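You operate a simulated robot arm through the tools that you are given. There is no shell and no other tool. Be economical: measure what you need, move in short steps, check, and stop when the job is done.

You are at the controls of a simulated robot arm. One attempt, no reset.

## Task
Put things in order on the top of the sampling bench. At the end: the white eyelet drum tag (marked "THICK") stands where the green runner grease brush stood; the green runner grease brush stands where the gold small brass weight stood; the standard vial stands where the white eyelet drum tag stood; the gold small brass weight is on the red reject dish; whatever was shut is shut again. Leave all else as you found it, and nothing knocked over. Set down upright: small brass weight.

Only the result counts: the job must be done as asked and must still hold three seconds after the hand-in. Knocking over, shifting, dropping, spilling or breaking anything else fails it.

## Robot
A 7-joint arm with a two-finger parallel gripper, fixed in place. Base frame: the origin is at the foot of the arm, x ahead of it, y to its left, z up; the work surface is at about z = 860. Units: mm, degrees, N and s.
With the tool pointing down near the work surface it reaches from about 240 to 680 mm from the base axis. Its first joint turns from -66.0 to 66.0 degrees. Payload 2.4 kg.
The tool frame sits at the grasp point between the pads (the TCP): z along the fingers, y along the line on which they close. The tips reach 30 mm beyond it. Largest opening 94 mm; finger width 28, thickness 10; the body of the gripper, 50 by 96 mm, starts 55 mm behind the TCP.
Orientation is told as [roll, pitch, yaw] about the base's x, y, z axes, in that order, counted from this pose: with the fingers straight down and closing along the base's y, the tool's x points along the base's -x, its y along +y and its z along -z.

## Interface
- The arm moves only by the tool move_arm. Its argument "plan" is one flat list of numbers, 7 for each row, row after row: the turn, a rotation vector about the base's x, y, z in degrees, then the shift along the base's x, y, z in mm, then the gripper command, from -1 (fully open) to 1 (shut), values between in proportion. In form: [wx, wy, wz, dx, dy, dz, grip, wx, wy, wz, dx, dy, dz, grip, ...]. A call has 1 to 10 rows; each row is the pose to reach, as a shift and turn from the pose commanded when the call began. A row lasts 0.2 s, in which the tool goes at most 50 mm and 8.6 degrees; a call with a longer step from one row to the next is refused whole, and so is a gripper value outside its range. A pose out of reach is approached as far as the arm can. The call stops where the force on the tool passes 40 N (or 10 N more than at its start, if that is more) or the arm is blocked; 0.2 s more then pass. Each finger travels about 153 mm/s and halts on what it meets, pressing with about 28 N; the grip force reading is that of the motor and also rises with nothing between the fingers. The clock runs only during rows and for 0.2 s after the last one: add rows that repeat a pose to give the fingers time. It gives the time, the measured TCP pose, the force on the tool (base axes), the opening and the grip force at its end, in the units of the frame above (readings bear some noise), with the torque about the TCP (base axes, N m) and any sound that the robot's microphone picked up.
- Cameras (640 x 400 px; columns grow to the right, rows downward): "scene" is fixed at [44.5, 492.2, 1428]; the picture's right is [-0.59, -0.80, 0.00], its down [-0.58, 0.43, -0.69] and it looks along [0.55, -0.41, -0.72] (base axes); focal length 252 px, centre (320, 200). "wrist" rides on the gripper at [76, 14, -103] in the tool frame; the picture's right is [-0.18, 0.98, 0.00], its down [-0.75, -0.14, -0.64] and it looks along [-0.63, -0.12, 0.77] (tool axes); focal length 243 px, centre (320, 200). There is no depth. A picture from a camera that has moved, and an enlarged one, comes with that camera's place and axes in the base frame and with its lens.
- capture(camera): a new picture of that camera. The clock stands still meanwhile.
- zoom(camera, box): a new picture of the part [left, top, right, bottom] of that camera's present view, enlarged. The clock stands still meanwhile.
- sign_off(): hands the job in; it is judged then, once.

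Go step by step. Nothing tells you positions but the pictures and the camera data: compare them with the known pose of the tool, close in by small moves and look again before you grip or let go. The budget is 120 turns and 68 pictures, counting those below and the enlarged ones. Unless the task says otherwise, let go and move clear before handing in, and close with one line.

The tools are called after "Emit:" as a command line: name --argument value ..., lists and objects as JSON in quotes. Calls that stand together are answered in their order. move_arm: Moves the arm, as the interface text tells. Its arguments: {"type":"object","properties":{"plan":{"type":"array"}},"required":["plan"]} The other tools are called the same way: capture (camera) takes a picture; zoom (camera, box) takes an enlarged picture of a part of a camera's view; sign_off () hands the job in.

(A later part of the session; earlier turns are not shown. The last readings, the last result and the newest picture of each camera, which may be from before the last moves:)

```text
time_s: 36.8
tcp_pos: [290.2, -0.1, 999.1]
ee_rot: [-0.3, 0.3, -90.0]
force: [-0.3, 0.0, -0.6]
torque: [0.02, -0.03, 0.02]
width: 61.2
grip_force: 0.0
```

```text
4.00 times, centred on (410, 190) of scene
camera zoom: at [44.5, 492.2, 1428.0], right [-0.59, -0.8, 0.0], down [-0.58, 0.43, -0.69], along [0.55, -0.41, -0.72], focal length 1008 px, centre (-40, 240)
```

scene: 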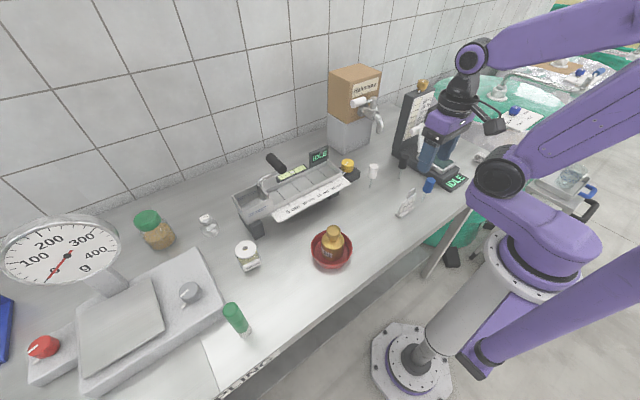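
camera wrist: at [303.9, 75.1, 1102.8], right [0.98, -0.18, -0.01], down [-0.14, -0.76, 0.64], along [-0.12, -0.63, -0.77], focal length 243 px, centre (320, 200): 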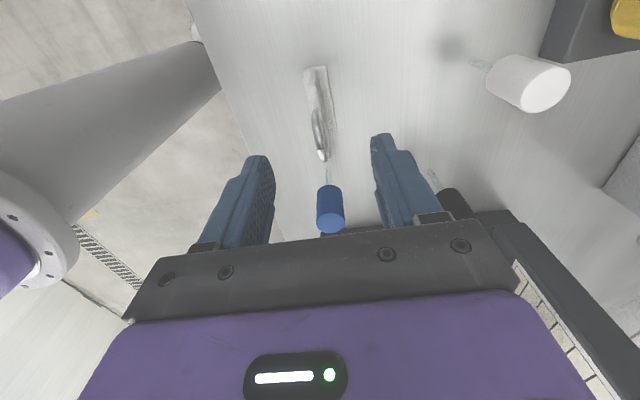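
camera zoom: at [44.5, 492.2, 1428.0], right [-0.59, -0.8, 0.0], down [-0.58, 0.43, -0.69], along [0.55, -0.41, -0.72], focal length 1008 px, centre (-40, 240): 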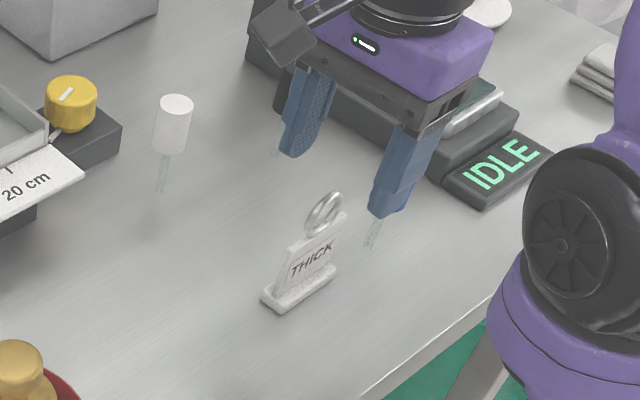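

The orientation worked. Zooming to fine-align on the tag.

Emit:
zoom --camera "wrist" --box '[250, 50, 400, 240]'

```text
2.11 times, centred on (325, 145) of wrist
camera zoom: at [303.9, 75.1, 1102.8], right [0.98, -0.18, -0.01], down [-0.14, -0.76, 0.64], along [-0.12, -0.63, -0.77], focal length 511 px, centre (310, 316)
```

zoom: 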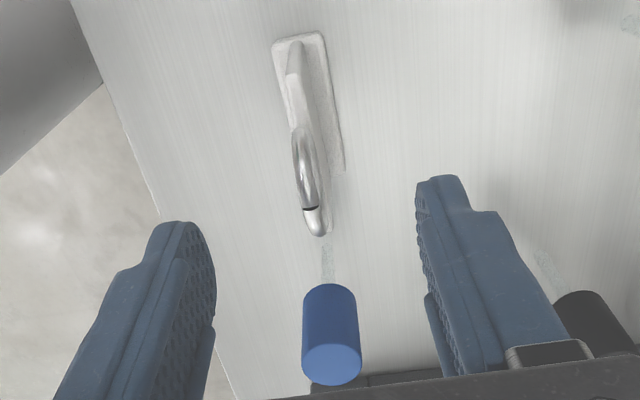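

Tag plate sits at x ≈ 289, centre y ≈ −1.5. Descending and gripping the plate.

Emit:
move_arm --plan '[0.3, -0.3, 0, -1, -1, -40, -0.3, 0.3, -0.3, 0, -1, -1, -75, -0.3, 0.3, -0.3, 0, -1, -1, -86, -0.3, 0.3, -0.3, 0, -1, -1, -86, -0.3]'

Emit:
capture --camera "wrist"

Emit:
zoom --camera "scene" --box '[350, 140, 470, 240]'

```text
time_s: 37.8
tcp_pos: [289.8, -3.7, 913.5]
ee_rot: [0.1, 0.6, -90.1]
force: [0.4, 0.0, 0.3]
torque: [0.0, 0.01, 0.01]
width: 60.9
grip_force: 0.1
```

```text
24 pictures are left
camera wrist: at [302.8, 72.4, 1017.6], right [0.98, -0.18, 0.0], down [-0.14, -0.76, 0.63], along [-0.12, -0.62, -0.77], focal length 243 px, centre (320, 200)
```

wrist: 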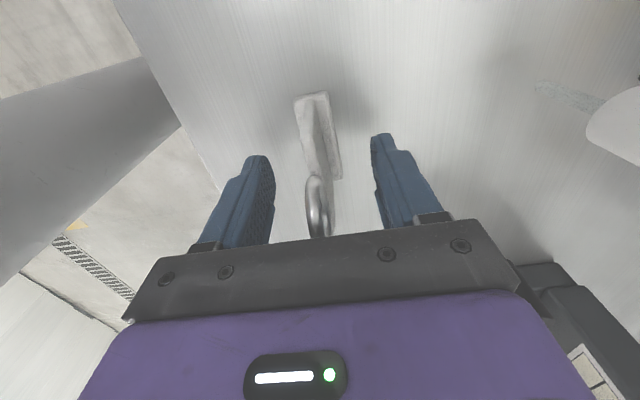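

```text
4.00 times, centred on (410, 190) of scene
camera zoom: at [44.5, 492.2, 1428.0], right [-0.59, -0.8, 0.0], down [-0.58, 0.43, -0.69], along [0.55, -0.41, -0.72], focal length 1008 px, centre (-40, 240)
```

zoom: 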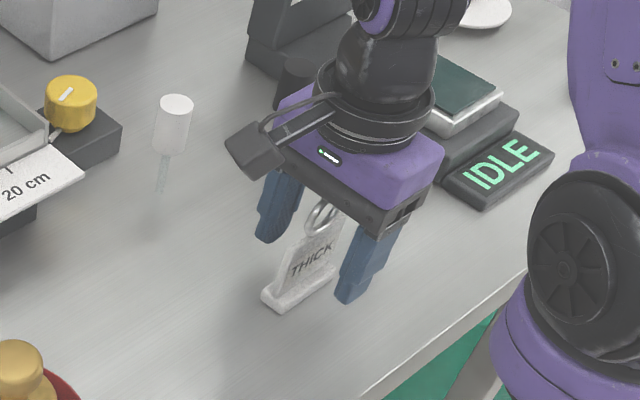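

Aligned. Correcting the slight tilt and closing on the plate.

Emit:
move_arm --plan '[-0.6, 0.1, 0, 0, 1, 0, 0, -0.6, 0.1, 0, 0, 1, 0, 0.4, -0.6, 0.1, 0, 0, 1, 0, 0.8, -0.6, 0.1, 0, 0, 1, 0, 0.95, -0.6, 0.1, 0, 0, 1, 0, 0.95]'

```text
time_s: 39.0
tcp_pos: [289.4, -1.6, 913.3]
ee_rot: [0.0, -0.1, -89.9]
force: [-0.5, -0.2, -0.4]
torque: [0.03, -0.02, 0.03]
width: 9.8
grip_force: 28.1
```

Tag gripped (9.8 mm). Lifting well clear, then carrying it to the brush spot.

Emit:
move_arm --plan '[0, 0, 0, 0, 0, 10, 0.95, 0, 0, 0, 0, 0, 50, 0.95, 0, 0, 0, 0, 0, 95, 0.95, 0, 0, 0, 0, 0, 140, 0.95, 0, 0, 0, 0, 0, 180, 0.95, 0, 0, 0, 0, 0, 180, 0.95]'

Emit:
capture --camera "scene"

```text
time_s: 40.4
tcp_pos: [289.3, -2.3, 1093.7]
ee_rot: [-0.1, 0.0, -90.1]
force: [-0.3, 0.2, 0.0]
torque: [0.06, -0.01, -0.03]
width: 9.8
grip_force: 27.8
```

```text
22 pictures are left
```

scene: 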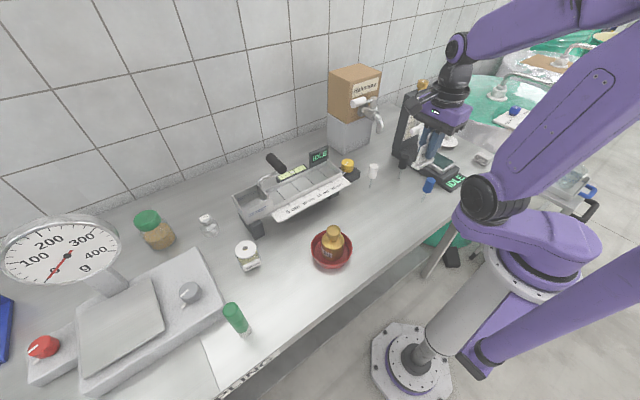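

Everything else stands as it should. Carrying the tag across.

Emit:
move_arm --plan '[0, 0, 0, 40, 15, 10, 0.95, 0, 0, 0, 80, 30, 20, 0.95, 0, 0, 0, 120, 45, 20, 0.95, 0, 0, 0, 160, 60, 20, 0.95, 0, 0, 0, 200, 75, 20, 0.95, 0, 0, 0, 240, 90, 20, 0.95, 0, 0, 0, 280, 105, 20, 0.95, 0, 0, 0, 320, 120, 20, 0.95, 0, 0, 0, 359.5, 120, 20, 0.95, 0, 0, 0, 359.5, 120, 20, 0.95]'

Emit:
capture --camera "wrist"

```text
time_s: 42.6
tcp_pos: [647.8, 119.5, 1112.4]
ee_rot: [-0.1, 0.0, -90.1]
force: [0.8, -0.3, -1.4]
torque: [0.01, 0.0, -0.01]
width: 9.8
grip_force: 28.1
```

```text
21 pictures are left
camera wrist: at [662.1, 195.4, 1216.1], right [0.98, -0.18, 0.0], down [-0.14, -0.75, 0.64], along [-0.12, -0.63, -0.77], focal length 243 px, centre (320, 200)
```

wrist: 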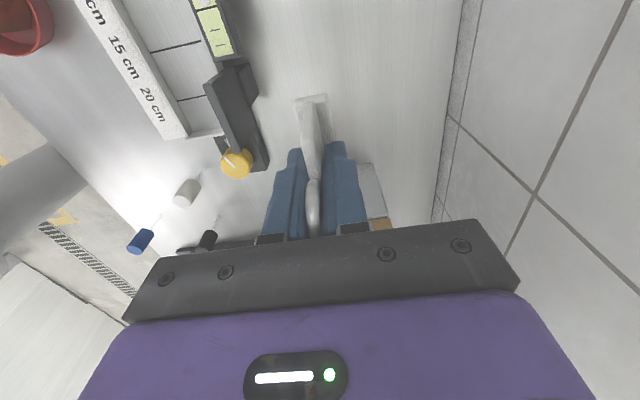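

Over the spot with clear surroundings. Descending most of the way.

Emit:
move_arm --plan '[0, 0, 0, 0, -0.5, -45, 0.95, 0, 0, 0, 0, -0.5, -90, 0.95, 0, 0, 0, 0, -0.5, -130, 0.95, 0, 0, 0, 0, -0.5, -165, 0.95, 0, 0, 0, 0, -0.5, -185, 0.95, 0, 0, 0, 0, -0.5, -191, 0.95, 0, 0, 0, 0, -0.5, -191, 0.95]'

Emit:
zoom --camera "scene" --box '[240, 90, 400, 210]'

```text
time_s: 44.2
tcp_pos: [649.6, 117.7, 923.0]
ee_rot: [-0.2, 0.0, -90.2]
force: [1.0, -0.7, -0.5]
torque: [-0.01, -0.01, 0.0]
width: 10.0
grip_force: 28.0
```

```text
3.33 times, centred on (320, 150) of scene
camera zoom: at [44.5, 492.2, 1428.0], right [-0.59, -0.8, 0.0], down [-0.58, 0.43, -0.69], along [0.55, -0.41, -0.72], focal length 840 px, centre (320, 367)
```

zoom: 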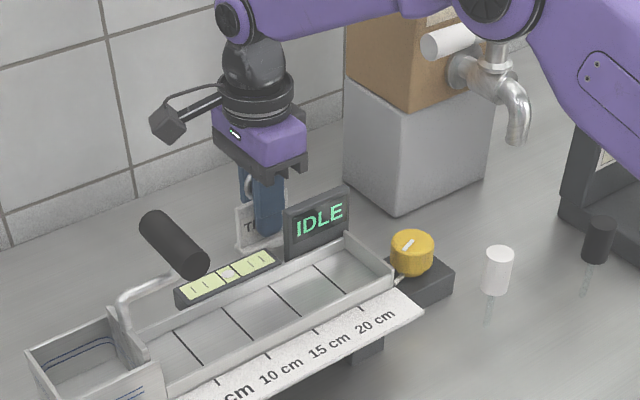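

Emit:
move_arm --plan '[0, 0, 0, 0, 0.5, -4, 0.95, 0, 0, 0, 0, 0.5, -7, 0.95, 0, 0, 0, 0, 0.5, -8, 0.95, 0, 0, 0, 0, 0.5, -8, 0.95]'

```text
time_s: 45.2
tcp_pos: [649.6, 119.5, 914.9]
ee_rot: [-0.2, 0.0, -90.0]
force: [0.4, -0.3, -1.0]
torque: [-0.04, 0.01, 0.01]
width: 10.0
grip_force: 27.7
```

Close to the surface now; stepping down until contact.

Emit:
move_arm --plan '[0, 0, 0, 0, -0.5, -1, 0.95, 0, 0, 0, 0, -0.5, -2, 0.95, 0, 0, 0, 0, -0.5, -2, 0.95]'

```text
time_s: 46.0
tcp_pos: [649.3, 119.3, 913.3]
ee_rot: [-0.1, 0.0, -90.0]
force: [-0.8, 0.2, 5.9]
torque: [0.04, 0.02, 0.0]
width: 9.9
grip_force: 28.0
```

Contact made. Opening modestly and rising.

Emit:
move_arm --plan '[0, 0, 0, 0, 0, 0, 0.6, 0, 0, 0, 0, 0, 0, 0.2, 0, 0, 0, 0, 0, 0, 0.1, 0, 0, 0, 0, 0, 30, 0.1, 0, 0, 0, 0, 0, 75, 0.1, 0, 0, 0, 0, 0, 120, 0.1, 0, 0, 0, 0, 0, 165, 0.1, 0, 0, 0, 0, 0, 200, 0.1, 0, 0, 0, 0, 0, 200, 0.1]'

Emit:
capture --camera "wrist"

Emit:
zoom --camera "scene" --box '[240, 90, 400, 210]'

```text
time_s: 48.0
tcp_pos: [649.8, 117.6, 1113.0]
ee_rot: [-0.2, -0.1, -90.0]
force: [-0.6, -0.8, -0.4]
torque: [0.0, 0.0, 0.0]
width: 42.1
grip_force: 0.0
```

```text
19 pictures are left
camera wrist: at [662.9, 194.1, 1215.6], right [0.98, -0.18, 0.0], down [-0.14, -0.75, 0.64], along [-0.12, -0.63, -0.77], focal length 243 px, centre (320, 200)
```

wrist: 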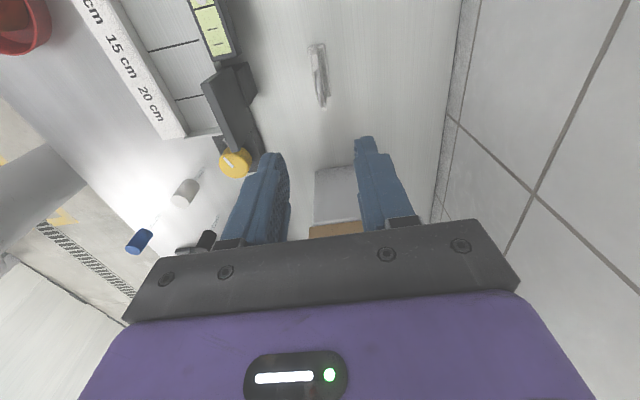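

```text
3.33 times, centred on (320, 150) of scene
camera zoom: at [44.5, 492.2, 1428.0], right [-0.59, -0.8, 0.0], down [-0.58, 0.43, -0.69], along [0.55, -0.41, -0.72], focal length 840 px, centre (320, 367)
```

zoom: 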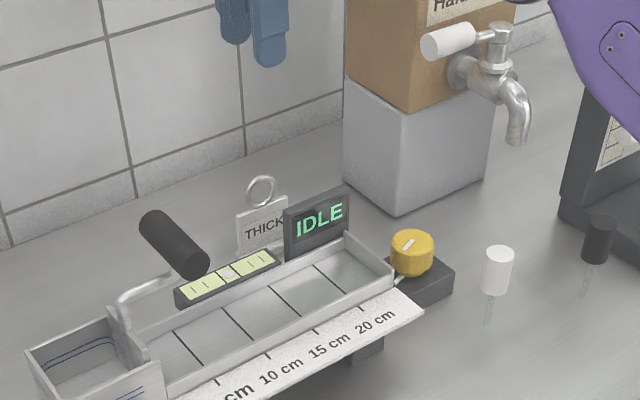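

The tag stands where the brush was. Now to view the standard vial.

Emit:
move_arm --plan '[0, 0, 8, 0, 0, 20, 0.1, 0, 0, 16, -22, 10, 30, 0.1, 0, 0, 24, -44, 20, 30, 0.1, 0, 0, 32, -66, 40, 30, 0.1, 0, 0, 40, -88, 60, 30, 0.1, 0, 0, 48, -110, 80, 30, 0.1, 0, 0, 56, -140, 100, 30, 0.1, 0, 0, 64, -170, 120, 30, 0.1, 0, 0, 72, -200, 140, 30, 0.1, 0, 0, 80, -230, 160, 30, 0.1]'

Emit:
move_arm --plan '[0, 0, 8, -20, 15, 0, -0.3, 0, 0, 16, -40, 30, 0, -0.6, 0, 0, 24, -60, 45, -10, -0.9, 0, 0, 32, -80, 60, -20, -0.9, 0, 0, 40, -98, 75, -30, -0.9, 0, 0, 48, -98, 79, -40, -0.9, 0, 0, 48, -98, 79, -40, -0.9]'

Emit:
capture --camera "wrist"

```text
time_s: 50.2
tcp_pos: [417.8, 277.9, 1143.2]
ee_rot: [-0.1, -0.1, -9.9]
force: [0.5, -0.6, 0.0]
torque: [0.03, 0.03, -0.02]
width: 42.3
grip_force: 0.1
out of reach, approached as far as the arm can: row 1
```

```text
time_s: 51.8
tcp_pos: [322.0, 357.3, 1103.5]
ee_rot: [-0.1, 0.0, 38.1]
force: [0.0, -0.6, -0.9]
torque: [-0.01, -0.01, -0.02]
width: 89.4
grip_force: 0.1
```

```text
17 pictures are left
camera wrist: at [252.0, 321.7, 1206.0], right [-0.46, 0.89, 0.0], down [0.68, 0.35, 0.64], along [0.57, 0.29, -0.77], focal length 243 px, centre (320, 200)
```

wrist: 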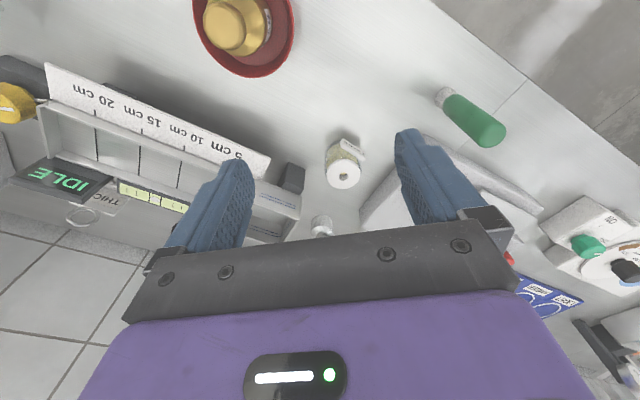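

Emit:
zoom --camera "wrist" --box '[280, 110, 410, 210]'

```text
4.00 times, centred on (345, 160) of wrist
camera zoom: at [252.0, 321.7, 1206.0], right [-0.46, 0.89, 0.0], down [0.68, 0.35, 0.64], along [0.57, 0.29, -0.77], focal length 970 px, centre (220, 360)
```

zoom: 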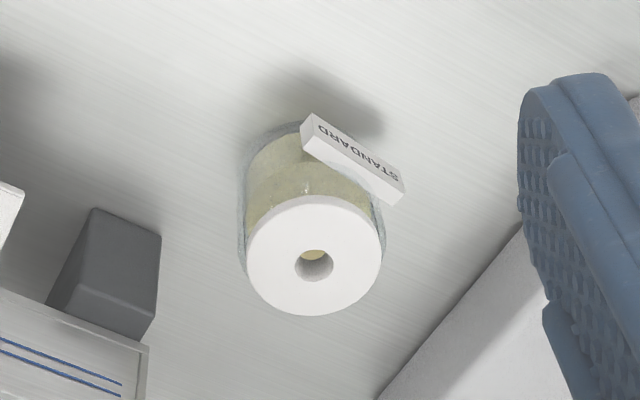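

The vial stands near (409.5, 438.5), ~49 mm wide, top ≈ z 918, with its label card facing −x. I'll come in with yaw ≈ −14° so the fingers close clear of the card.

Emit:
move_arm --plan '[0, 0, -7.5, 13, 12, 0, -0.45, 0, 0, -15, 26, 24, 0, -0.45, 0, 0, -22.5, 39, 36, 0, -0.45, 0, 0, -30, 52, 48, 0, -0.45, 0, 0, -37.5, 65, 60, 0, -0.45, 0, 0, -45, 78, 72, -20, -0.45, 0, 0, -52, 87.5, 81.5, -60, -0.45, 0, 0, -52, 87.5, 81.5, -100, -0.45, 0, 0, -52, 87.5, 81.5, -130, -0.45, 0, 0, -52, 87.5, 81.5, -130, -0.45]'

Emit:
capture --camera "wrist"

Emit:
zoom --camera "scene" --box '[180, 180, 320, 290]'

```text
time_s: 54.0
tcp_pos: [408.0, 439.3, 971.8]
ee_rot: [-0.2, 0.0, -14.1]
force: [0.2, 0.5, -0.5]
torque: [0.02, 0.01, -0.01]
width: 68.2
grip_force: 0.1
```

```text
15 pictures are left
camera wrist: at [337.4, 471.6, 1075.2], right [0.42, 0.91, 0.0], down [0.7, -0.32, 0.64], along [0.58, -0.27, -0.77], focal length 243 px, centre (320, 200)
```

wrist: 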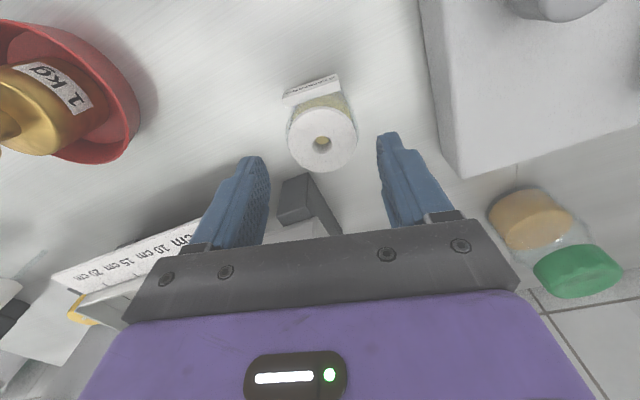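

```text
3.64 times, centred on (250, 235) of scene
camera zoom: at [44.5, 492.2, 1428.0], right [-0.59, -0.8, 0.0], down [-0.58, 0.43, -0.69], along [0.55, -0.41, -0.72], focal length 916 px, centre (574, 73)
```

zoom: 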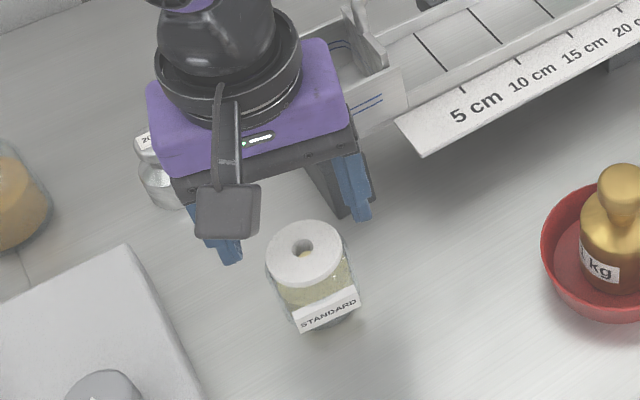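

Well centred and label clear. Descending around the vial.

Emit:
move_arm --plan '[0, 0, 0, -1, 0.5, -30, -0.45, 0, 0, 0, -1, 0.5, -60, -0.45, 0, 0, 0, -1, 0.5, -75, -0.45, 0, 0, 0, -1, 0.5, -75, -0.45]'

Emit:
capture --camera "wrist"

```text
time_s: 55.0
tcp_pos: [407.1, 439.4, 895.3]
ee_rot: [-0.1, 0.1, -14.1]
force: [-1.7, 0.0, -0.2]
torque: [0.03, 0.0, -0.01]
width: 67.9
grip_force: 0.1
```

```text
13 pictures are left
camera wrist: at [336.4, 471.6, 1000.4], right [0.42, 0.91, 0.0], down [0.7, -0.32, 0.64], along [0.58, -0.27, -0.77], focal length 243 px, centre (320, 200)
```

wrist: 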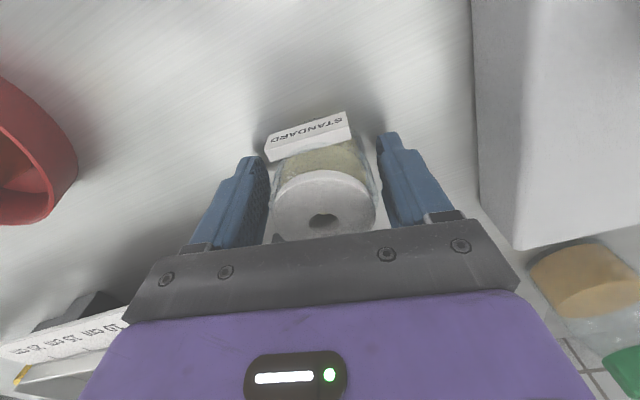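

The label card is slightly rotated relative to the gripper; turning +8° for more clearance and then closing.

Emit:
move_arm --plan '[0, 0, 4, 0, 0.5, 0, -0.45, 0, 0, 8, 0, 0.5, 0, -0.45, 0, 0, 8, 0, 0.5, 0, -0.2, 0, 0, 8, 0, 0.5, 0, 0.1, 0, 0, 8, 0, 0.5, 0, 0.4, 0, 0, 8, 0, 0.5, 0, 0.4]'

Emit:
capture --camera "wrist"

```text
time_s: 56.4
tcp_pos: [407.3, 439.7, 898.1]
ee_rot: [-0.1, 0.1, -6.0]
force: [-0.2, 0.7, 0.4]
torque: [0.07, 0.01, -0.02]
width: 51.3
grip_force: 28.6
```

```text
12 pictures are left
camera wrist: at [332.5, 462.1, 1001.0], right [0.29, 0.96, 0.0], down [0.73, -0.22, 0.64], along [0.61, -0.19, -0.77], focal length 243 px, centre (320, 200)
```

wrist: 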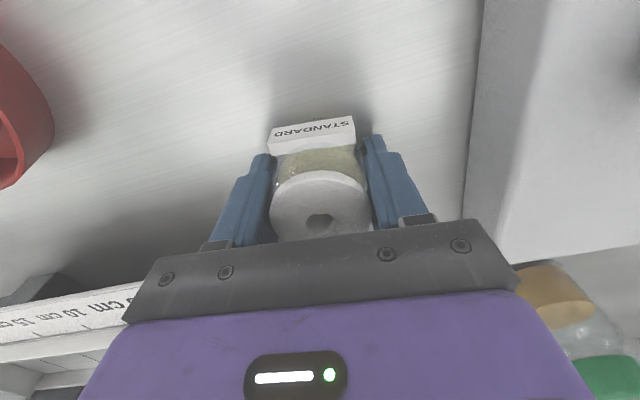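

Held on the glass at 51.3 mm, foot ~38 mm below the TCP. Lifting and carrying it to the tag's old spot.

Emit:
move_arm --plan '[0, 0, 0, 0, 0, 10, 0.4, 0, 0, 0, 0, 0, 50, 0.4, 0, 0, 0, 0, 0, 95, 0.4, 0, 0, 0, 0, 0, 140, 0.4, 0, 0, 0, 0, 0, 170, 0.4, 0, 0, 0, 0, 0, 170, 0.4]'

Emit:
move_arm --plan '[0, 0, 0, -11, -42, 0, 0.4, 0, 0, 0, -22, -84, 0, 0.4, 0, 0, 0, -33, -126, 0, 0.4, 0, 0, 0, -45, -170, 0, 0.4, 0, 0, 0, -57, -214, 0, 0.4, 0, 0, 2, -69, -258, 0, 0.4, 0, 0, 3, -81, -302, 0, 0.4, 0, 0, 4, -93, -346, 0, 0.4, 0, 0, 5, -105, -390, 0, 0.4, 0, 0, 6, -114, -430, 0, 0.4]'

Emit:
capture --camera "scene"

```text
time_s: 57.8
tcp_pos: [408.5, 439.4, 1068.3]
ee_rot: [-0.3, 0.0, -6.0]
force: [0.1, 0.1, -0.9]
torque: [0.01, 0.0, 0.0]
width: 51.6
grip_force: 28.1
```

```text
time_s: 60.0
tcp_pos: [292.1, 8.1, 1066.6]
ee_rot: [-0.1, 0.0, 0.0]
force: [0.3, -0.4, -1.9]
torque: [-0.02, 0.01, -0.01]
width: 51.5
grip_force: 27.8
```

```text
11 pictures are left
```

scene: 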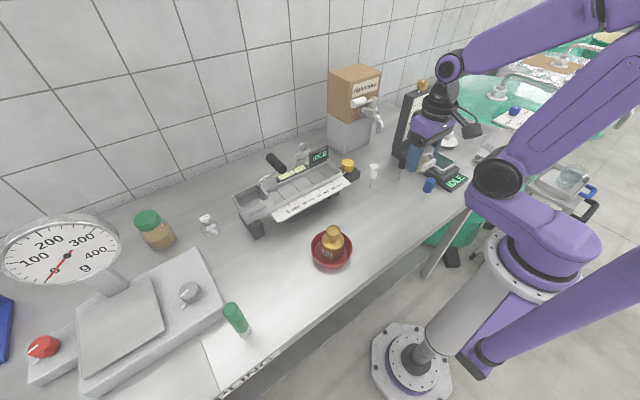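

All well. Moving over (290, −2) and descending most of the way.

Emit:
move_arm --plan '[0, 0, 0, -2.5, -11, 0, 0.4, 0, 0, 0, -2.5, -11, -40, 0.4, 0, 0, 0, -2.5, -11, -80, 0.4, 0, 0, 0, -2.5, -11, -120, 0.4, 0, 0, 0, -2.5, -11, -145, 0.4, 0, 0, 0, -2.5, -11, -158, 0.4, 0, 0, 0, -2.5, -11, -158, 0.4]'

Emit:
zoom --camera "scene" --box '[350, 140, 470, 240]'

Emit:
capture --camera "wrist"

```text
time_s: 61.6
tcp_pos: [291.4, -2.2, 909.4]
ee_rot: [-0.1, 0.0, -0.2]
force: [0.4, 0.2, -1.0]
torque: [-0.01, 0.05, 0.0]
width: 51.6
grip_force: 28.0
```

```text
4.00 times, centred on (410, 190) of scene
camera zoom: at [44.5, 492.2, 1428.0], right [-0.59, -0.8, 0.0], down [-0.58, 0.43, -0.69], along [0.55, -0.41, -0.72], focal length 1008 px, centre (-40, 240)
```

zoom: 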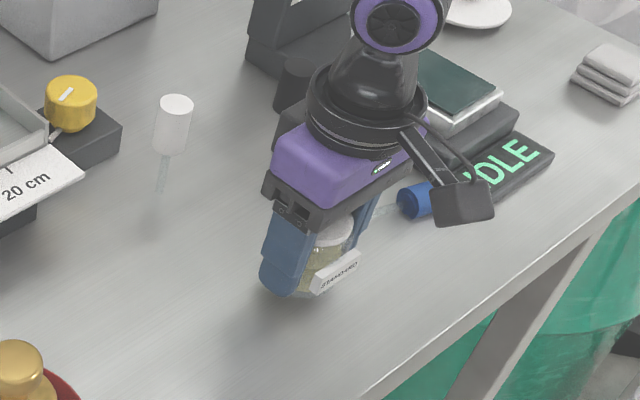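

```text
9 pictures are left
camera wrist: at [214.0, 12.8, 1012.9], right [0.18, 0.98, 0.0], down [0.75, -0.14, 0.64], along [0.63, -0.12, -0.77], focal length 243 px, centre (320, 200)
```

wrist: 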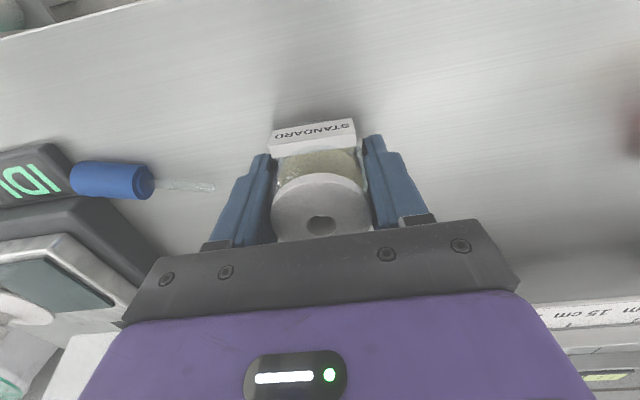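

The blue-capped item next to the spot now looks tilted. I'll look closely before doing anything.

Emit:
zoom --camera "wrist" --box '[40, 110, 280, 260]'

```text
2.67 times, centred on (160, 185) of wrist
camera zoom: at [214.0, 12.8, 1012.9], right [0.18, 0.98, 0.0], down [0.75, -0.14, 0.64], along [0.63, -0.12, -0.77], focal length 647 px, centre (747, 240)
```

zoom: 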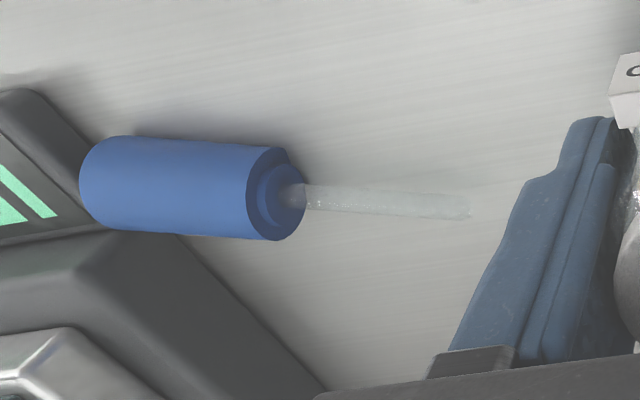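

The blue-capped tool has been knocked over and lies to the −y side. First I'll set the vial down safely, then stand the blue one back up.

Emit:
move_arm --plan '[0, 0, 0, -1, 0, -5, 0.4, 0, 0, 0, -1, 0, -9, 0.4, 0, 0, 0, -1, 0, -11, 0.4, 0, 0, 0, -1, 0, -12, 0.4, 0, 0, 0, -1, 0, -12, 0.4]'

```text
time_s: 62.8
tcp_pos: [290.7, -0.6, 897.0]
ee_rot: [-0.1, 0.1, 0.0]
force: [-0.2, 0.1, -1.4]
torque: [-0.04, 0.0, -0.02]
width: 51.5
grip_force: 27.9
```

Emit:
move_arm --plan '[0, 0, 0, -0.5, -1, -1, 0.4, 0, 0, 0, -0.5, -1, -2, 0.4, 0, 0, 0, -0.5, -1, -2, 0.4]'

```text
time_s: 63.6
tcp_pos: [290.3, -2.1, 895.7]
ee_rot: [0.0, -0.2, 0.0]
force: [2.2, 4.2, 21.4]
torque: [0.28, -0.2, 0.03]
width: 51.5
grip_force: 27.7
```

Contact. Releasing the vial and rising straight up.

Emit:
move_arm --plan '[0, 0, 0, 0, 0, 0.7, 0.4, 0, 0, 0, 0, 0, 0.7, 0, 0, 0, 0, 0, 0, 0.7, -0.35, 0, 0, 0, 0, 0, 0.7, -0.35, 0, 0, 0, 0, 0, 30, -0.35, 0, 0, 0, 0, 0, 75, -0.35, 0, 0, 0, 0, 0, 120, -0.35, 0, 0, 0, -10, 0, 160, -0.35, 0, 0, 0, -20, 0, 190, -0.35]'

Emit:
capture --camera "wrist"

```text
time_s: 65.6
tcp_pos: [269.4, -2.1, 1085.8]
ee_rot: [-0.1, 0.0, 0.0]
force: [0.6, -0.8, -0.2]
torque: [-0.02, 0.01, 0.0]
width: 63.3
grip_force: 0.0
```

```text
7 pictures are left
camera wrist: at [192.2, 12.7, 1189.4], right [0.18, 0.98, 0.0], down [0.75, -0.14, 0.64], along [0.63, -0.12, -0.77], focal length 243 px, centre (320, 200)
```

wrist: 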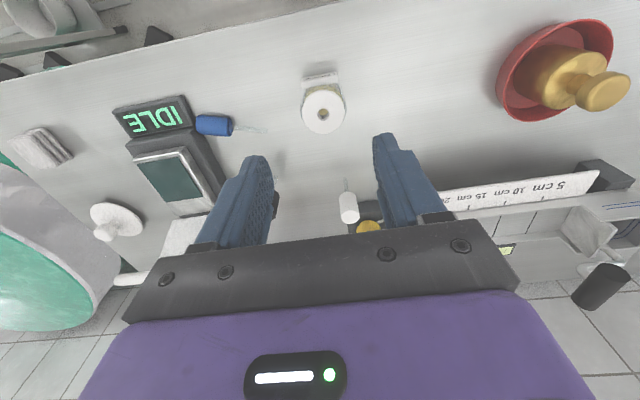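

The vial is placed. One zoom on the fallen blue tool for its pose.

Emit:
zoom --camera "wrist" --box '[170, 80, 290, 170]'

```text
4.44 times, centred on (230, 125) of wrist
camera zoom: at [192.2, 12.7, 1189.4], right [0.18, 0.98, 0.0], down [0.75, -0.14, 0.64], along [0.63, -0.12, -0.77], focal length 1078 px, centre (720, 533)
```

zoom: 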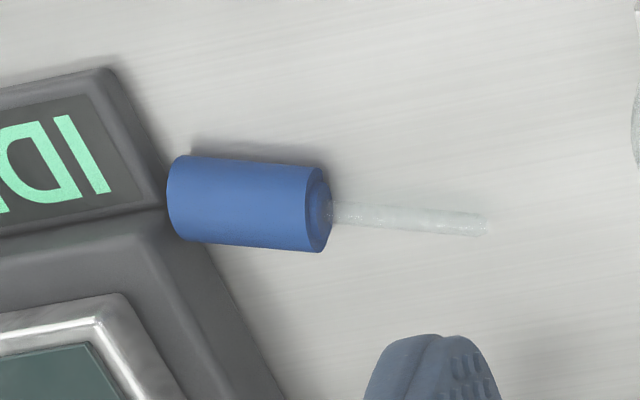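

The blue tool lies with its cap near (292…303, −175…−133) and stem tip near (317, −84). I'll grasp the cap from above, move it to free bench space, then regrasp it tilted so I can stand it back at about (285, −75).

Emit:
move_arm --plan '[0, 0, -8, 0, -5, 0, 0.15, 0, 0, -16, 2, -16, 0, 0.15, 0, 0, -24, 5, -28, 0, 0.15, 0, 0, -32, 8, -40, 0, 0.15, 0, 0, -40, 11, -52, 0, 0.15, 0, 0, -48, 14, -64, 0, 0.15, 0, 0, -56, 17, -76, 0, 0.15, 0, 0, -64, 20, -88, 0, 0.15, 0, 0, -72, 23, -100, 0, 0.15, 0, 0, -80, 26, -112, 0, 0.15]'

Emit:
move_arm --plan '[0, 0, -8.5, 2, -12, 0, 0.15, 0, 0, -17, 3, -24, 0, 0.15, 0, 0, -25.6, 4, -32.5, 0, 0.15, 0, 0, -25.6, 4, -32.5, -45, 0.15, 0, 0, -25.6, 4, -32.5, -90, 0.15, 0, 0, -25.6, 4, -32.5, -125, 0.15, 0, 0, -25.6, 4, -32.5, -150, 0.15, 0, 0, -25.6, 4, -32.5, -150, 0.15]'

Emit:
capture --camera "wrist"

```text
time_s: 67.8
tcp_pos: [295.9, -114.5, 1086.0]
ee_rot: [-0.1, 0.0, -80.3]
force: [1.2, 1.1, -0.5]
torque: [0.04, 0.0, 0.0]
width: 40.0
grip_force: 0.0
```

```text
time_s: 69.6
tcp_pos: [298.6, -146.1, 933.3]
ee_rot: [-0.1, -0.1, -105.6]
force: [-0.1, -0.1, -0.2]
torque: [0.01, 0.02, 0.02]
width: 40.0
grip_force: 0.1
```

```text
5 pictures are left
camera wrist: at [332.7, -77.0, 1038.2], right [0.9, -0.44, 0.0], down [-0.34, -0.69, 0.64], along [-0.29, -0.58, -0.77], focal length 243 px, centre (320, 200)
```

wrist: 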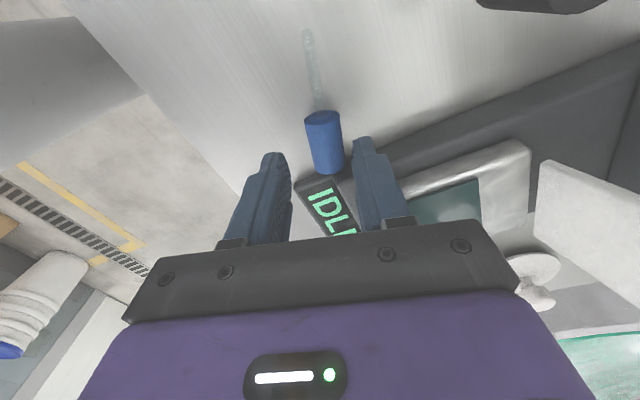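

The cap lies where computed; the nearby device edge is at y ≈ −174, so I'll shift slightly toward the stem, descend and grip.

Emit:
move_arm --plan '[0, 0, 0, 2, 2.5, 0, 0.15, 0, 0, 0, 2, 2.5, -20, 0.15, 0, 0, 0, 2, 2.5, -38, 0.15, 0, 0, 0, 2, 2.5, -41, 0.15, 0, 0, 0, 2, 2.5, -41, 0.4, 0, 0, 0, 2, 2.5, -41, 0.7, 0, 0, 0, 2, 2.5, -41, 0.7]'

```text
time_s: 71.2
tcp_pos: [300.4, -144.6, 894.9]
ee_rot: [-0.2, 0.0, -105.6]
force: [-1.1, 0.2, -0.3]
torque: [-0.02, 0.01, -0.03]
width: 15.5
grip_force: 28.0
```

The width of 15.5 mm is less than expected; checking what is held.

Emit:
capture --camera "wrist"

```text
4 pictures are left
camera wrist: at [334.9, -75.3, 998.2], right [0.9, -0.44, 0.0], down [-0.34, -0.69, 0.64], along [-0.29, -0.57, -0.77], focal length 243 px, centre (320, 200)
```

wrist: 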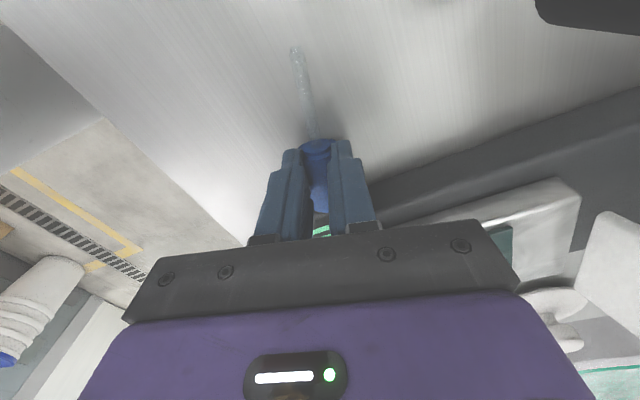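

The cap is held near the fingertips. I'll lift it high over the vial and carry it to the free area around (350, 110).

Emit:
move_arm --plan '[0, 0, 0, 0, 0, 15, 0.7, 0, 0, 0, 0, 0, 60, 0.7, 0, 0, 0, 0, 0, 105, 0.7, 0, 0, 3, 8, 0, 150, 0.7, 0, 0, 6, 16, 40, 165, 0.7, 0, 0, 9, 24, 84, 165, 0.7, 0, 0, 12, 32, 128, 165, 0.7, 0, 0, 15.6, 40, 172, 165, 0.7, 0, 0, 15.6, 46, 215, 165, 0.7, 0, 0, 15.6, 49, 254, 150, 0.7]'

Emit:
zoom --camera "scene" --box '[330, 100, 490, 230]'

```text
time_s: 73.4
tcp_pos: [349.8, 109.2, 1044.5]
ee_rot: [-0.2, 0.0, -90.2]
force: [-0.6, -0.1, -0.2]
torque: [-0.01, 0.0, -0.01]
width: 15.7
grip_force: 28.1
```

```text
3.08 times, centred on (410, 165) of scene
camera zoom: at [44.5, 492.2, 1428.0], right [-0.59, -0.8, 0.0], down [-0.58, 0.43, -0.69], along [0.55, -0.41, -0.72], focal length 775 px, centre (43, 308)
```

zoom: 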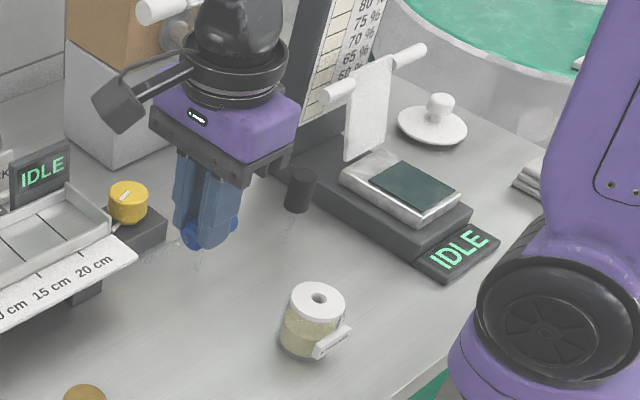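

Carried upright-free and steady. Laying it down at about (325, 110), well away from the white-capped rod, and releasing.

Emit:
move_arm --plan '[0, 0, 0, -12, 0, -40, 0.7, 0, 0, 0, -25, 0, -80, 0.7, 0, 0, 0, -25, 0, -120, 0.7, 0, 0, 0, -25, 0, -142, 0.7, 0, 0, 0, -25, 0, -149.5, 0.7, 0, 0, 0, -25, 0, -149.5, 0.7]'

```text
time_s: 74.8
tcp_pos: [325.0, 110.0, 894.0]
ee_rot: [-0.1, 0.1, -90.1]
force: [-1.6, -0.3, 10.3]
torque: [-0.12, 0.01, 0.02]
width: 15.8
grip_force: 28.2
```

Laid down. Releasing, rising, and tilting the tool about x by 45° in the air.

Emit:
move_arm --plan '[0, 0, 0, 0, 0, 0, 0.4, 0, 0, 0, 0, 0, 0, 0.15, 0, 0, 0, 0, 0, 0, 0.15, 0, 0, 0, 0, 0, 40, 0.15, 0, 0, 0, 0, 0, 85, 0.15, 8, 0, 0, 0, -12, 100, 0.15, 16, 0, 0, 0, -25, 100, 0.15, 24, 0, 0, 0, -38, 100, 0.15, 32, 0, 0, 0, -51, 100, 0.15, 40, 0, 0, 0, -63, 100, 0.15]'

Emit:
move_arm --plan '[5, 0, 0, 0, 0, 0, 0.15, 5, 0, 0, 0, 0, 0, 0.15]'

Emit:
capture --camera "wrist"

```text
time_s: 77.0
tcp_pos: [325.2, 47.6, 994.5]
ee_rot: [-0.1, 40.1, -90.0]
force: [0.3, -0.4, -0.5]
torque: [0.01, -0.02, -0.03]
width: 40.2
grip_force: 0.0
```

```text
time_s: 77.6
tcp_pos: [326.1, 46.8, 995.4]
ee_rot: [-0.1, 45.0, -90.1]
force: [0.2, 0.2, 0.9]
torque: [0.02, -0.02, 0.02]
width: 39.9
grip_force: 0.1
```

```text
2 pictures are left
camera wrist: at [339.4, 28.0, 1122.2], right [0.98, -0.13, -0.13], down [-0.14, -0.99, -0.08], along [-0.12, 0.1, -0.99], focal length 243 px, centre (320, 200)
```

wrist: 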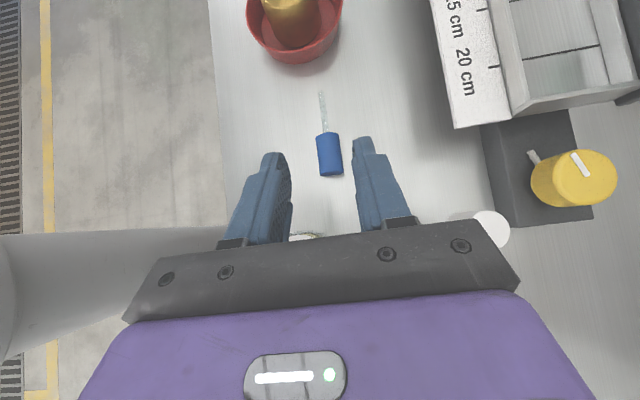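

The tilt is reachable and the cap centre is confirmed at (325, 99). Approaching along the fingers and gripping.

Emit:
move_arm --plan '[0, 0, 0, 0, 0, -30, 0.15, 0, 0, 0, 0, 0, -59.5, 0.15, 0, 0, 0, 0, 21, -80.5, 0.15, 0, 0, 0, 0, 36, -95.5, 0.15, 0, 0, 0, 0, 42, -101, 0.15, 0, 0, 0, 0, 42, -101.5, 0.15, 0, 0, 0, 0, 42, -101.5, 0.4, 0, 0, 0, 0, 42, -101.5, 0.75, 0, 0, 0, 0, 42, -101.5, 0.75, 0, 0, 0, 0, 42, -101.5, 0.75]'

```text
time_s: 78.5
tcp_pos: [327.9, 73.2, 912.5]
ee_rot: [0.6, 45.4, -89.8]
force: [-0.5, -7.0, 34.5]
torque: [-2.47, 0.51, 0.04]
width: 40.2
grip_force: 0.0
stopped in row 4: the force on the tool passed its limit at 98 N (the readings are from after the stop); the commanded pose is now the measured one
```

The gripper's body touched the vial's lid. Backing straight up immediately and checking.

Emit:
move_arm --plan '[0, 0, 0, 0, 0, 8, 0.15, 0, 0, 0, 0, 0, 30, 0.15, 0, 0, 0, 0, 0, 70, 0.15, 0, 0, 0, 0, 0, 110, 0.15, 0, 0, 0, 0, 0, 110, 0.15]'

Emit:
capture --camera "scene"

```text
time_s: 79.7
tcp_pos: [328.8, 72.5, 1020.8]
ee_rot: [0.5, 45.2, -89.9]
force: [0.7, -0.2, -0.5]
torque: [0.01, -0.01, -0.01]
width: 39.9
grip_force: 0.1
```

```text
1 pictures are left
```

scene: 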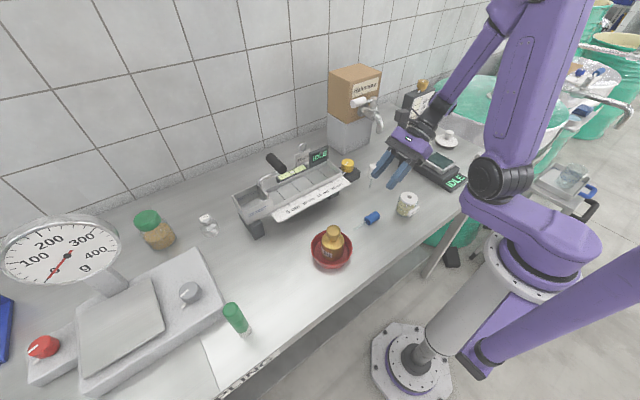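

The vial appears still upright in place, and the blue tool unmoved. I'll return the tool to vertical, pick the blue piece again and take it to a roomier area near (350, 400).

Emit:
move_arm --plan '[-7.6, 0.1, 0, 0, 6, 10, 0.15, -15.2, 0.2, 0, 0, 12, 20, 0.15, -22.8, 0.3, 0, -1, 18, 20, 0.15, -30.4, 0.4, 0, -1, 24, 20, 0.15, -38, 0.5, 0, -2, 30, 20, 0.15, -45.4, 0.6, 0, -2.9, 33.8, 20, 0.15, -45.4, 0.6, 0, -2.9, 33.8, -20, 0.15, -45.4, 0.6, 0, -2.9, 33.8, -62, 0.15, -45.4, 0.6, 0, -2.9, 33.8, -62, 0.15]'

```text
time_s: 81.7
tcp_pos: [325.9, 107.8, 958.4]
ee_rot: [-0.2, -0.2, -90.1]
force: [0.8, -0.4, -0.2]
torque: [0.0, 0.0, 0.0]
width: 39.9
grip_force: 0.1
```

Vertical above the cap again. Descending, gripping and lifting.

Emit:
move_arm --plan '[0.2, 0.2, 0, -0.5, 0, -40, 0.15, 0.2, 0.2, 0, -0.5, 0, -62, 0.15, 0.2, 0.2, 0, -0.5, 0, -66, 0.15, 0.2, 0.2, 0, -0.5, 0, -66, 0.4, 0.2, 0.2, 0, -0.5, 0, -66, 0.75, 0.2, 0.2, 0, -0.5, 0, -66, 0.75]'

```text
time_s: 83.1
tcp_pos: [324.5, 106.4, 892.6]
ee_rot: [-0.3, 0.0, -90.2]
force: [0.0, 0.9, 0.2]
torque: [-0.01, -0.02, -0.01]
width: 15.9
grip_force: 27.9
```

Gripped at 15.9 mm. Lifting and carrying to (350, 400), yawing +45°.

Emit:
move_arm --plan '[0, 0, 0, 0, 0, 15, 0.75, 0, 0, 0, 0, 0, 60, 0.75, 0, 0, 0, 0, 0, 105, 0.75, 0, 0, 0, 2, 0, 150, 0.75, 0, 0, 7, 5, 25, 180, 0.75, 0, 0, 14, 9, 65, 185, 0.75, 0, 0, 21, 13, 105, 185, 0.75, 0, 0, 28, 17, 150, 185, 0.75, 0, 0, 36, 21, 195, 185, 0.75, 0, 0, 45, 25, 240, 185, 0.75]'

Emit:
move_arm --plan '[0, 0, 0, 0, 27, 0, 0.75, 0, 0, 0, 0, 53.5, -20, 0.75, 0, 0, 0, 0, 53.5, -65, 0.75, 0, 0, 0, 0, 53.5, -110, 0.75, 0, 0, 0, 0, 53.5, -150, 0.75, 0, 0, 0, 0, 53.5, -176, 0.75, 0, 0, 0, 0, 53.5, -183, 0.75, 0, 0, 0, 0, 53.5, -183, 0.75]'

```text
refused: row 10 steps farther than a row can; nothing moved
```

```text
time_s: 83.6
tcp_pos: [326.6, 133.0, 890.0]
ee_rot: [-0.6, -0.1, -91.1]
force: [-8.4, -19.0, 54.4]
torque: [-0.27, -0.34, 0.1]
width: 15.6
grip_force: 28.1
stopped in row 2: the force on the tool passed its limit at 227 N (the readings are from after the stop); the commanded pose is now the measured one
```

My second command ran although the first was refused, dragging the piece ~27 mm along the bench, still held. Lifting straight up now, one call at a time.

Emit:
move_arm --plan '[0, 0, 0, 0, 0, 8, 0.75, 0.1, -0.6, 0, 0, 0, 50, 0.75, 0.1, -0.6, 0, 0, 0, 95, 0.75, 0.1, -0.6, 0, 0, 0, 140, 0.75, 0.1, -0.6, 0, 0, 0, 180, 0.75, 0.1, -0.6, 0, 0, 0, 180, 0.75]'

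```text
time_s: 85.0
tcp_pos: [328.5, 134.2, 1069.6]
ee_rot: [0.0, 0.0, -90.8]
force: [0.0, 0.2, -0.1]
torque: [0.0, 0.02, 0.02]
width: 15.7
grip_force: 28.5
```

Still held. Carrying to (350, 400).

Emit:
move_arm --plan '[0, 0, 6.6, 3.3, 38, 0, 0.75, 0, 0, 13.2, 6.6, 76, 0, 0.75, 0, 0, 19.8, 10, 114, 0, 0.75, 0, 0, 26.4, 13.3, 152, 0, 0.75, 0, 0, 33, 16.7, 190, 0, 0.75, 0, 0, 39.6, 20, 228, 0, 0.75, 0, 0, 45.8, 23.4, 267, 0, 0.75, 0, 0, 45.8, 23.4, 267, 0, 0.75]'

```text
time_s: 86.8
tcp_pos: [349.9, 404.0, 1069.7]
ee_rot: [0.0, 0.0, -45.0]
force: [-0.2, 0.6, -1.5]
torque: [0.01, 0.02, 0.0]
width: 15.8
grip_force: 28.2
```

Held above the new area. Lowering it to the bench.

Emit:
move_arm --plan '[0, 0, 0, 0, 0, -45, 0.75, 0, 0, 0, 0, 0, -90, 0.75, 0, 0, 0, 0, 0, -130, 0.75, 0, 0, 0, 0, 0, -160, 0.75, 0, 0, 0, 0, 0, -173, 0.75, 0, 0, 0, 0, 0, -176, 0.75, 0, 0, 0, 0, 0, -176, 0.75]'

```text
time_s: 88.4
tcp_pos: [350.9, 402.5, 893.6]
ee_rot: [0.1, 0.0, -45.1]
force: [-0.3, -0.3, 0.0]
torque: [-0.01, -0.01, 0.0]
width: 15.6
grip_force: 28.0
```

Emit:
move_arm --plan '[0, 0, 0, 0, 0, -1, 0.75, 0, 0, 0, 0, 0, -2, 0.75, 0, 0, 0, 0, 0, -3, 0.75, 0, 0, 0, 0, 0, -3, 0.75]'

```text
time_s: 89.4
tcp_pos: [350.8, 401.9, 890.4]
ee_rot: [0.3, 0.0, -45.1]
force: [0.0, -1.2, 2.6]
torque: [-0.01, 0.03, 0.03]
width: 15.9
grip_force: 27.8
```

The fingertips are at the bench. Releasing, rising and tilting 50° in the air here.

Emit:
move_arm --plan '[0, 0, 0, 0, 0, 0.5, 0.4, 0, 0, 0, 0, 0, 0.5, 0.15, 0, 0, 0, 0, 0, 0.5, 0.15, 0, 0, 0, 0, 0, 45, 0.15, 0, 0, 0, 0, 0, 90, 0.15, 5.9, 5.9, 0, 8, -8, 105, 0.15, 11.8, 11.8, 0, 16, -16, 105, 0.15, 17.7, 17.7, 0, 24, -24, 105, 0.15, 23.6, 23.6, 0, 32, -32, 105, 0.15, 29.5, 29.5, 0, 40, -40, 105, 0.15]'

```text
time_s: 91.6
tcp_pos: [391.6, 362.1, 995.6]
ee_rot: [0.2, 42.0, -45.1]
force: [0.1, 0.5, -0.7]
torque: [0.0, -0.02, 0.01]
width: 40.1
grip_force: 0.1
```

Tilting works here too. Finishing the tilt and using the last picture to locate the piece exactly.

Emit:
move_arm --plan '[5.6, 5.6, 0, 6.9, -6.9, 0, 0.15, 5.6, 5.6, 0, 6.9, -6.9, 0, 0.15]'

Emit:
capture --camera "wrist"

```text
time_s: 92.1
tcp_pos: [394.0, 359.0, 999.3]
ee_rot: [0.5, 50.0, -44.3]
force: [-8.2, -0.3, 8.3]
torque: [-0.59, -1.07, -0.61]
width: 40.1
grip_force: 0.1
stopped in row 2: the force on the tool passed its limit at 42 N (the readings are from after the stop); the commanded pose is now the measured one
```

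```text
0 pictures are left
camera wrist: at [423.9, 347.8, 1124.0], right [0.77, 0.62, -0.14], down [0.6, -0.79, -0.16], along [-0.21, 0.04, -0.98], focal length 243 px, centre (320, 200)
```

wrist: 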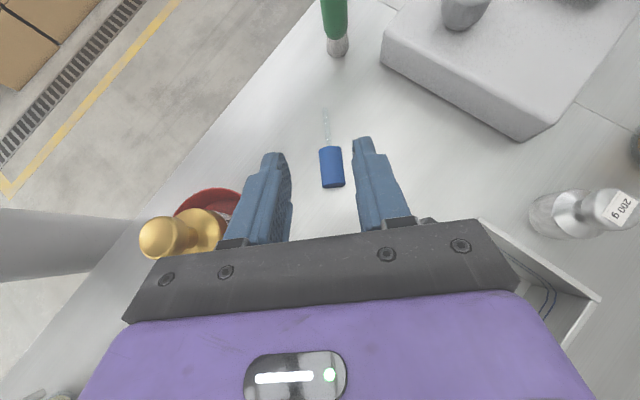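

The wrist brushed the scraper's handle lightly; the piece is clearly seen at (356, 393), stem toward (312, 442). I'll back off and straighten the tool; this lean direction is not suitable, so I'll regrasp from the other side.

Emit:
move_arm --plan '[0, 0, 0, -8, 8, 8, 0.15, -5.8, -6, 0, -16, 16, 25, 0.15, -11.6, -12, 0, -24, 24, 40, 0.15, -17.4, -18, 0, -32, 30, 55, 0.15, -23.2, -24, 0, -38, 34, 60, 0.15, -29, -30, 0, -40, 36, 60, 0.15, -34.9, -35.8, 0, -41, 37, 60, 0.15, -34.9, -35.8, 0, -41, 37, 60, 0.15]'

```text
time_s: 93.9
tcp_pos: [354.7, 394.4, 1058.3]
ee_rot: [0.5, -0.2, -44.3]
force: [0.8, -0.9, -0.2]
torque: [0.01, 0.02, 0.02]
width: 39.9
grip_force: 0.1
```

Straight again. Rotating the empty tool toward yaw +132° to grasp the cap the other way round.

Emit:
move_arm --plan '[0, 0, 8.3, 0, 0, 0, 0.15, 0, 0, 16.6, 0, 0, 0, 0.15, 0, 0, 24.9, 0, 0, 0, 0.15, 0, 0, 33.2, 0, 0, 0, 0.15, 0, 0, 41.5, 0, 0, 0, 0.15, 0, 0, 49.8, 0, 0, 0, 0.15, 0, 0, 58.1, 0, 0, 0, 0.15, 0, 0, 66.4, 0, 0, 0, 0.15, 0, 0, 74.7, 0, 0, 0, 0.15, 0, 0, 83, 0, 0, 0, 0.15]'

Emit:
move_arm --plan '[0, 0, 8.3, 0, 0, 0, 0.15, 0, 0, 16.6, 0, 0, 0, 0.15, 0, 0, 24.9, 0, 0, 0, 0.15, 0, 0, 33.2, 0, 0, 0, 0.15, 0, 0, 41.5, 0, 0, 0, 0.15, 0, 0, 49.8, 0, 0, 0, 0.15, 0, 0, 58.1, 0, 0, 0, 0.15, 0, 0, 66.4, 0, 0, 0, 0.15, 0, 0, 74.7, 0, 0, 0, 0.15, 0, 0, 83, 0, 0, 0, 0.15]'

```text
time_s: 96.1
tcp_pos: [353.8, 393.8, 1058.2]
ee_rot: [0.4, -0.2, 38.7]
force: [-0.4, 0.6, 0.2]
torque: [0.01, 0.02, -0.03]
width: 40.2
grip_force: 0.0
```

```text
time_s: 98.3
tcp_pos: [354.3, 395.6, 1058.2]
ee_rot: [0.4, -0.1, 121.8]
force: [0.3, 0.0, 0.0]
torque: [0.01, 0.0, 0.04]
width: 40.0
grip_force: 0.0
```

Reachable. Finishing the yaw, descending over the cap and gripping.

Emit:
move_arm --plan '[0.1, -0.2, 5.3, 0, 0.5, 0, 0.15, 0.16, -0.4, 10.6, 0, 0.5, -40, 0.15, 0.16, -0.4, 10.6, 0, 0.5, -85, 0.15, 0.16, -0.4, 10.6, 0, 0.5, -125, 0.15, 0.16, -0.4, 10.6, 0, 0.5, -155, 0.15, 0.16, -0.4, 10.6, 0, 0.5, -165.5, 0.15, 0.16, -0.4, 10.6, 0, 0.5, -165.5, 0.15, 0.16, -0.4, 10.6, 0, 0.5, -165.5, 0.45, 0.16, -0.4, 10.6, 0, 0.5, -165.5, 0.75, 0.16, -0.4, 10.6, 0, 0.5, -165.5, 0.75]'

```text
time_s: 100.5
tcp_pos: [355.3, 395.9, 892.9]
ee_rot: [0.0, 0.1, 132.2]
force: [-0.1, -0.9, -0.1]
torque: [-0.02, 0.01, -0.02]
width: 15.9
grip_force: 27.9
```

Gripped. Lifting and yawing to point the stem outward (yaw 20°).

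Emit:
move_arm --plan '[0, 0, 0, 0, 0, 45, 0.75, 0, 0, 0, 0, 0, 90, 0.75, 0, 0, -8.4, 0, 0, 110, 0.75, 0, 0, -16.8, -3, 0, 110, 0.75, 0, 0, -25.2, -6, 0, 110, 0.75, 0, 0, -33.6, -9, 0, 110, 0.75, 0, 0, -42, -12, 0, 110, 0.75, 0, 0, -50.4, -15, 0, 110, 0.75, 0, 0, -58.8, -18, 0, 110, 0.75, 0, 0, -67.2, -20, 0, 110, 0.75]'

```text
time_s: 102.7
tcp_pos: [334.2, 395.4, 1002.2]
ee_rot: [0.0, 0.0, 64.8]
force: [-0.1, -0.3, -0.7]
torque: [-0.03, 0.0, -0.01]
width: 15.8
grip_force: 28.4
```

Continuing to yaw 20° and laying it down.

Emit:
move_arm --plan '[0, 0, -8.4, 0, 0, 0, 0.75, 0, 0, -16.8, 0, 0, 0, 0.75, 0, 0, -25.2, 0, 0, 0, 0.75, 0, 0, -33.6, 0, 0, -30, 0.75, 0, 0, -42, 0, 0, -65, 0.75, 0, 0, -44.8, 0, 0, -95, 0.75, 0, 0, -44.8, 0, 0, -108, 0.75, 0, 0, -44.8, 0, 0, -109.5, 0.75, 0, 0, -44.8, 0, 0, -109.5, 0.75]'

```text
time_s: 104.7
tcp_pos: [334.5, 395.6, 892.8]
ee_rot: [0.0, 0.1, 20.2]
force: [0.2, -0.4, -0.5]
torque: [-0.01, 0.01, 0.0]
width: 15.8
grip_force: 28.3
```

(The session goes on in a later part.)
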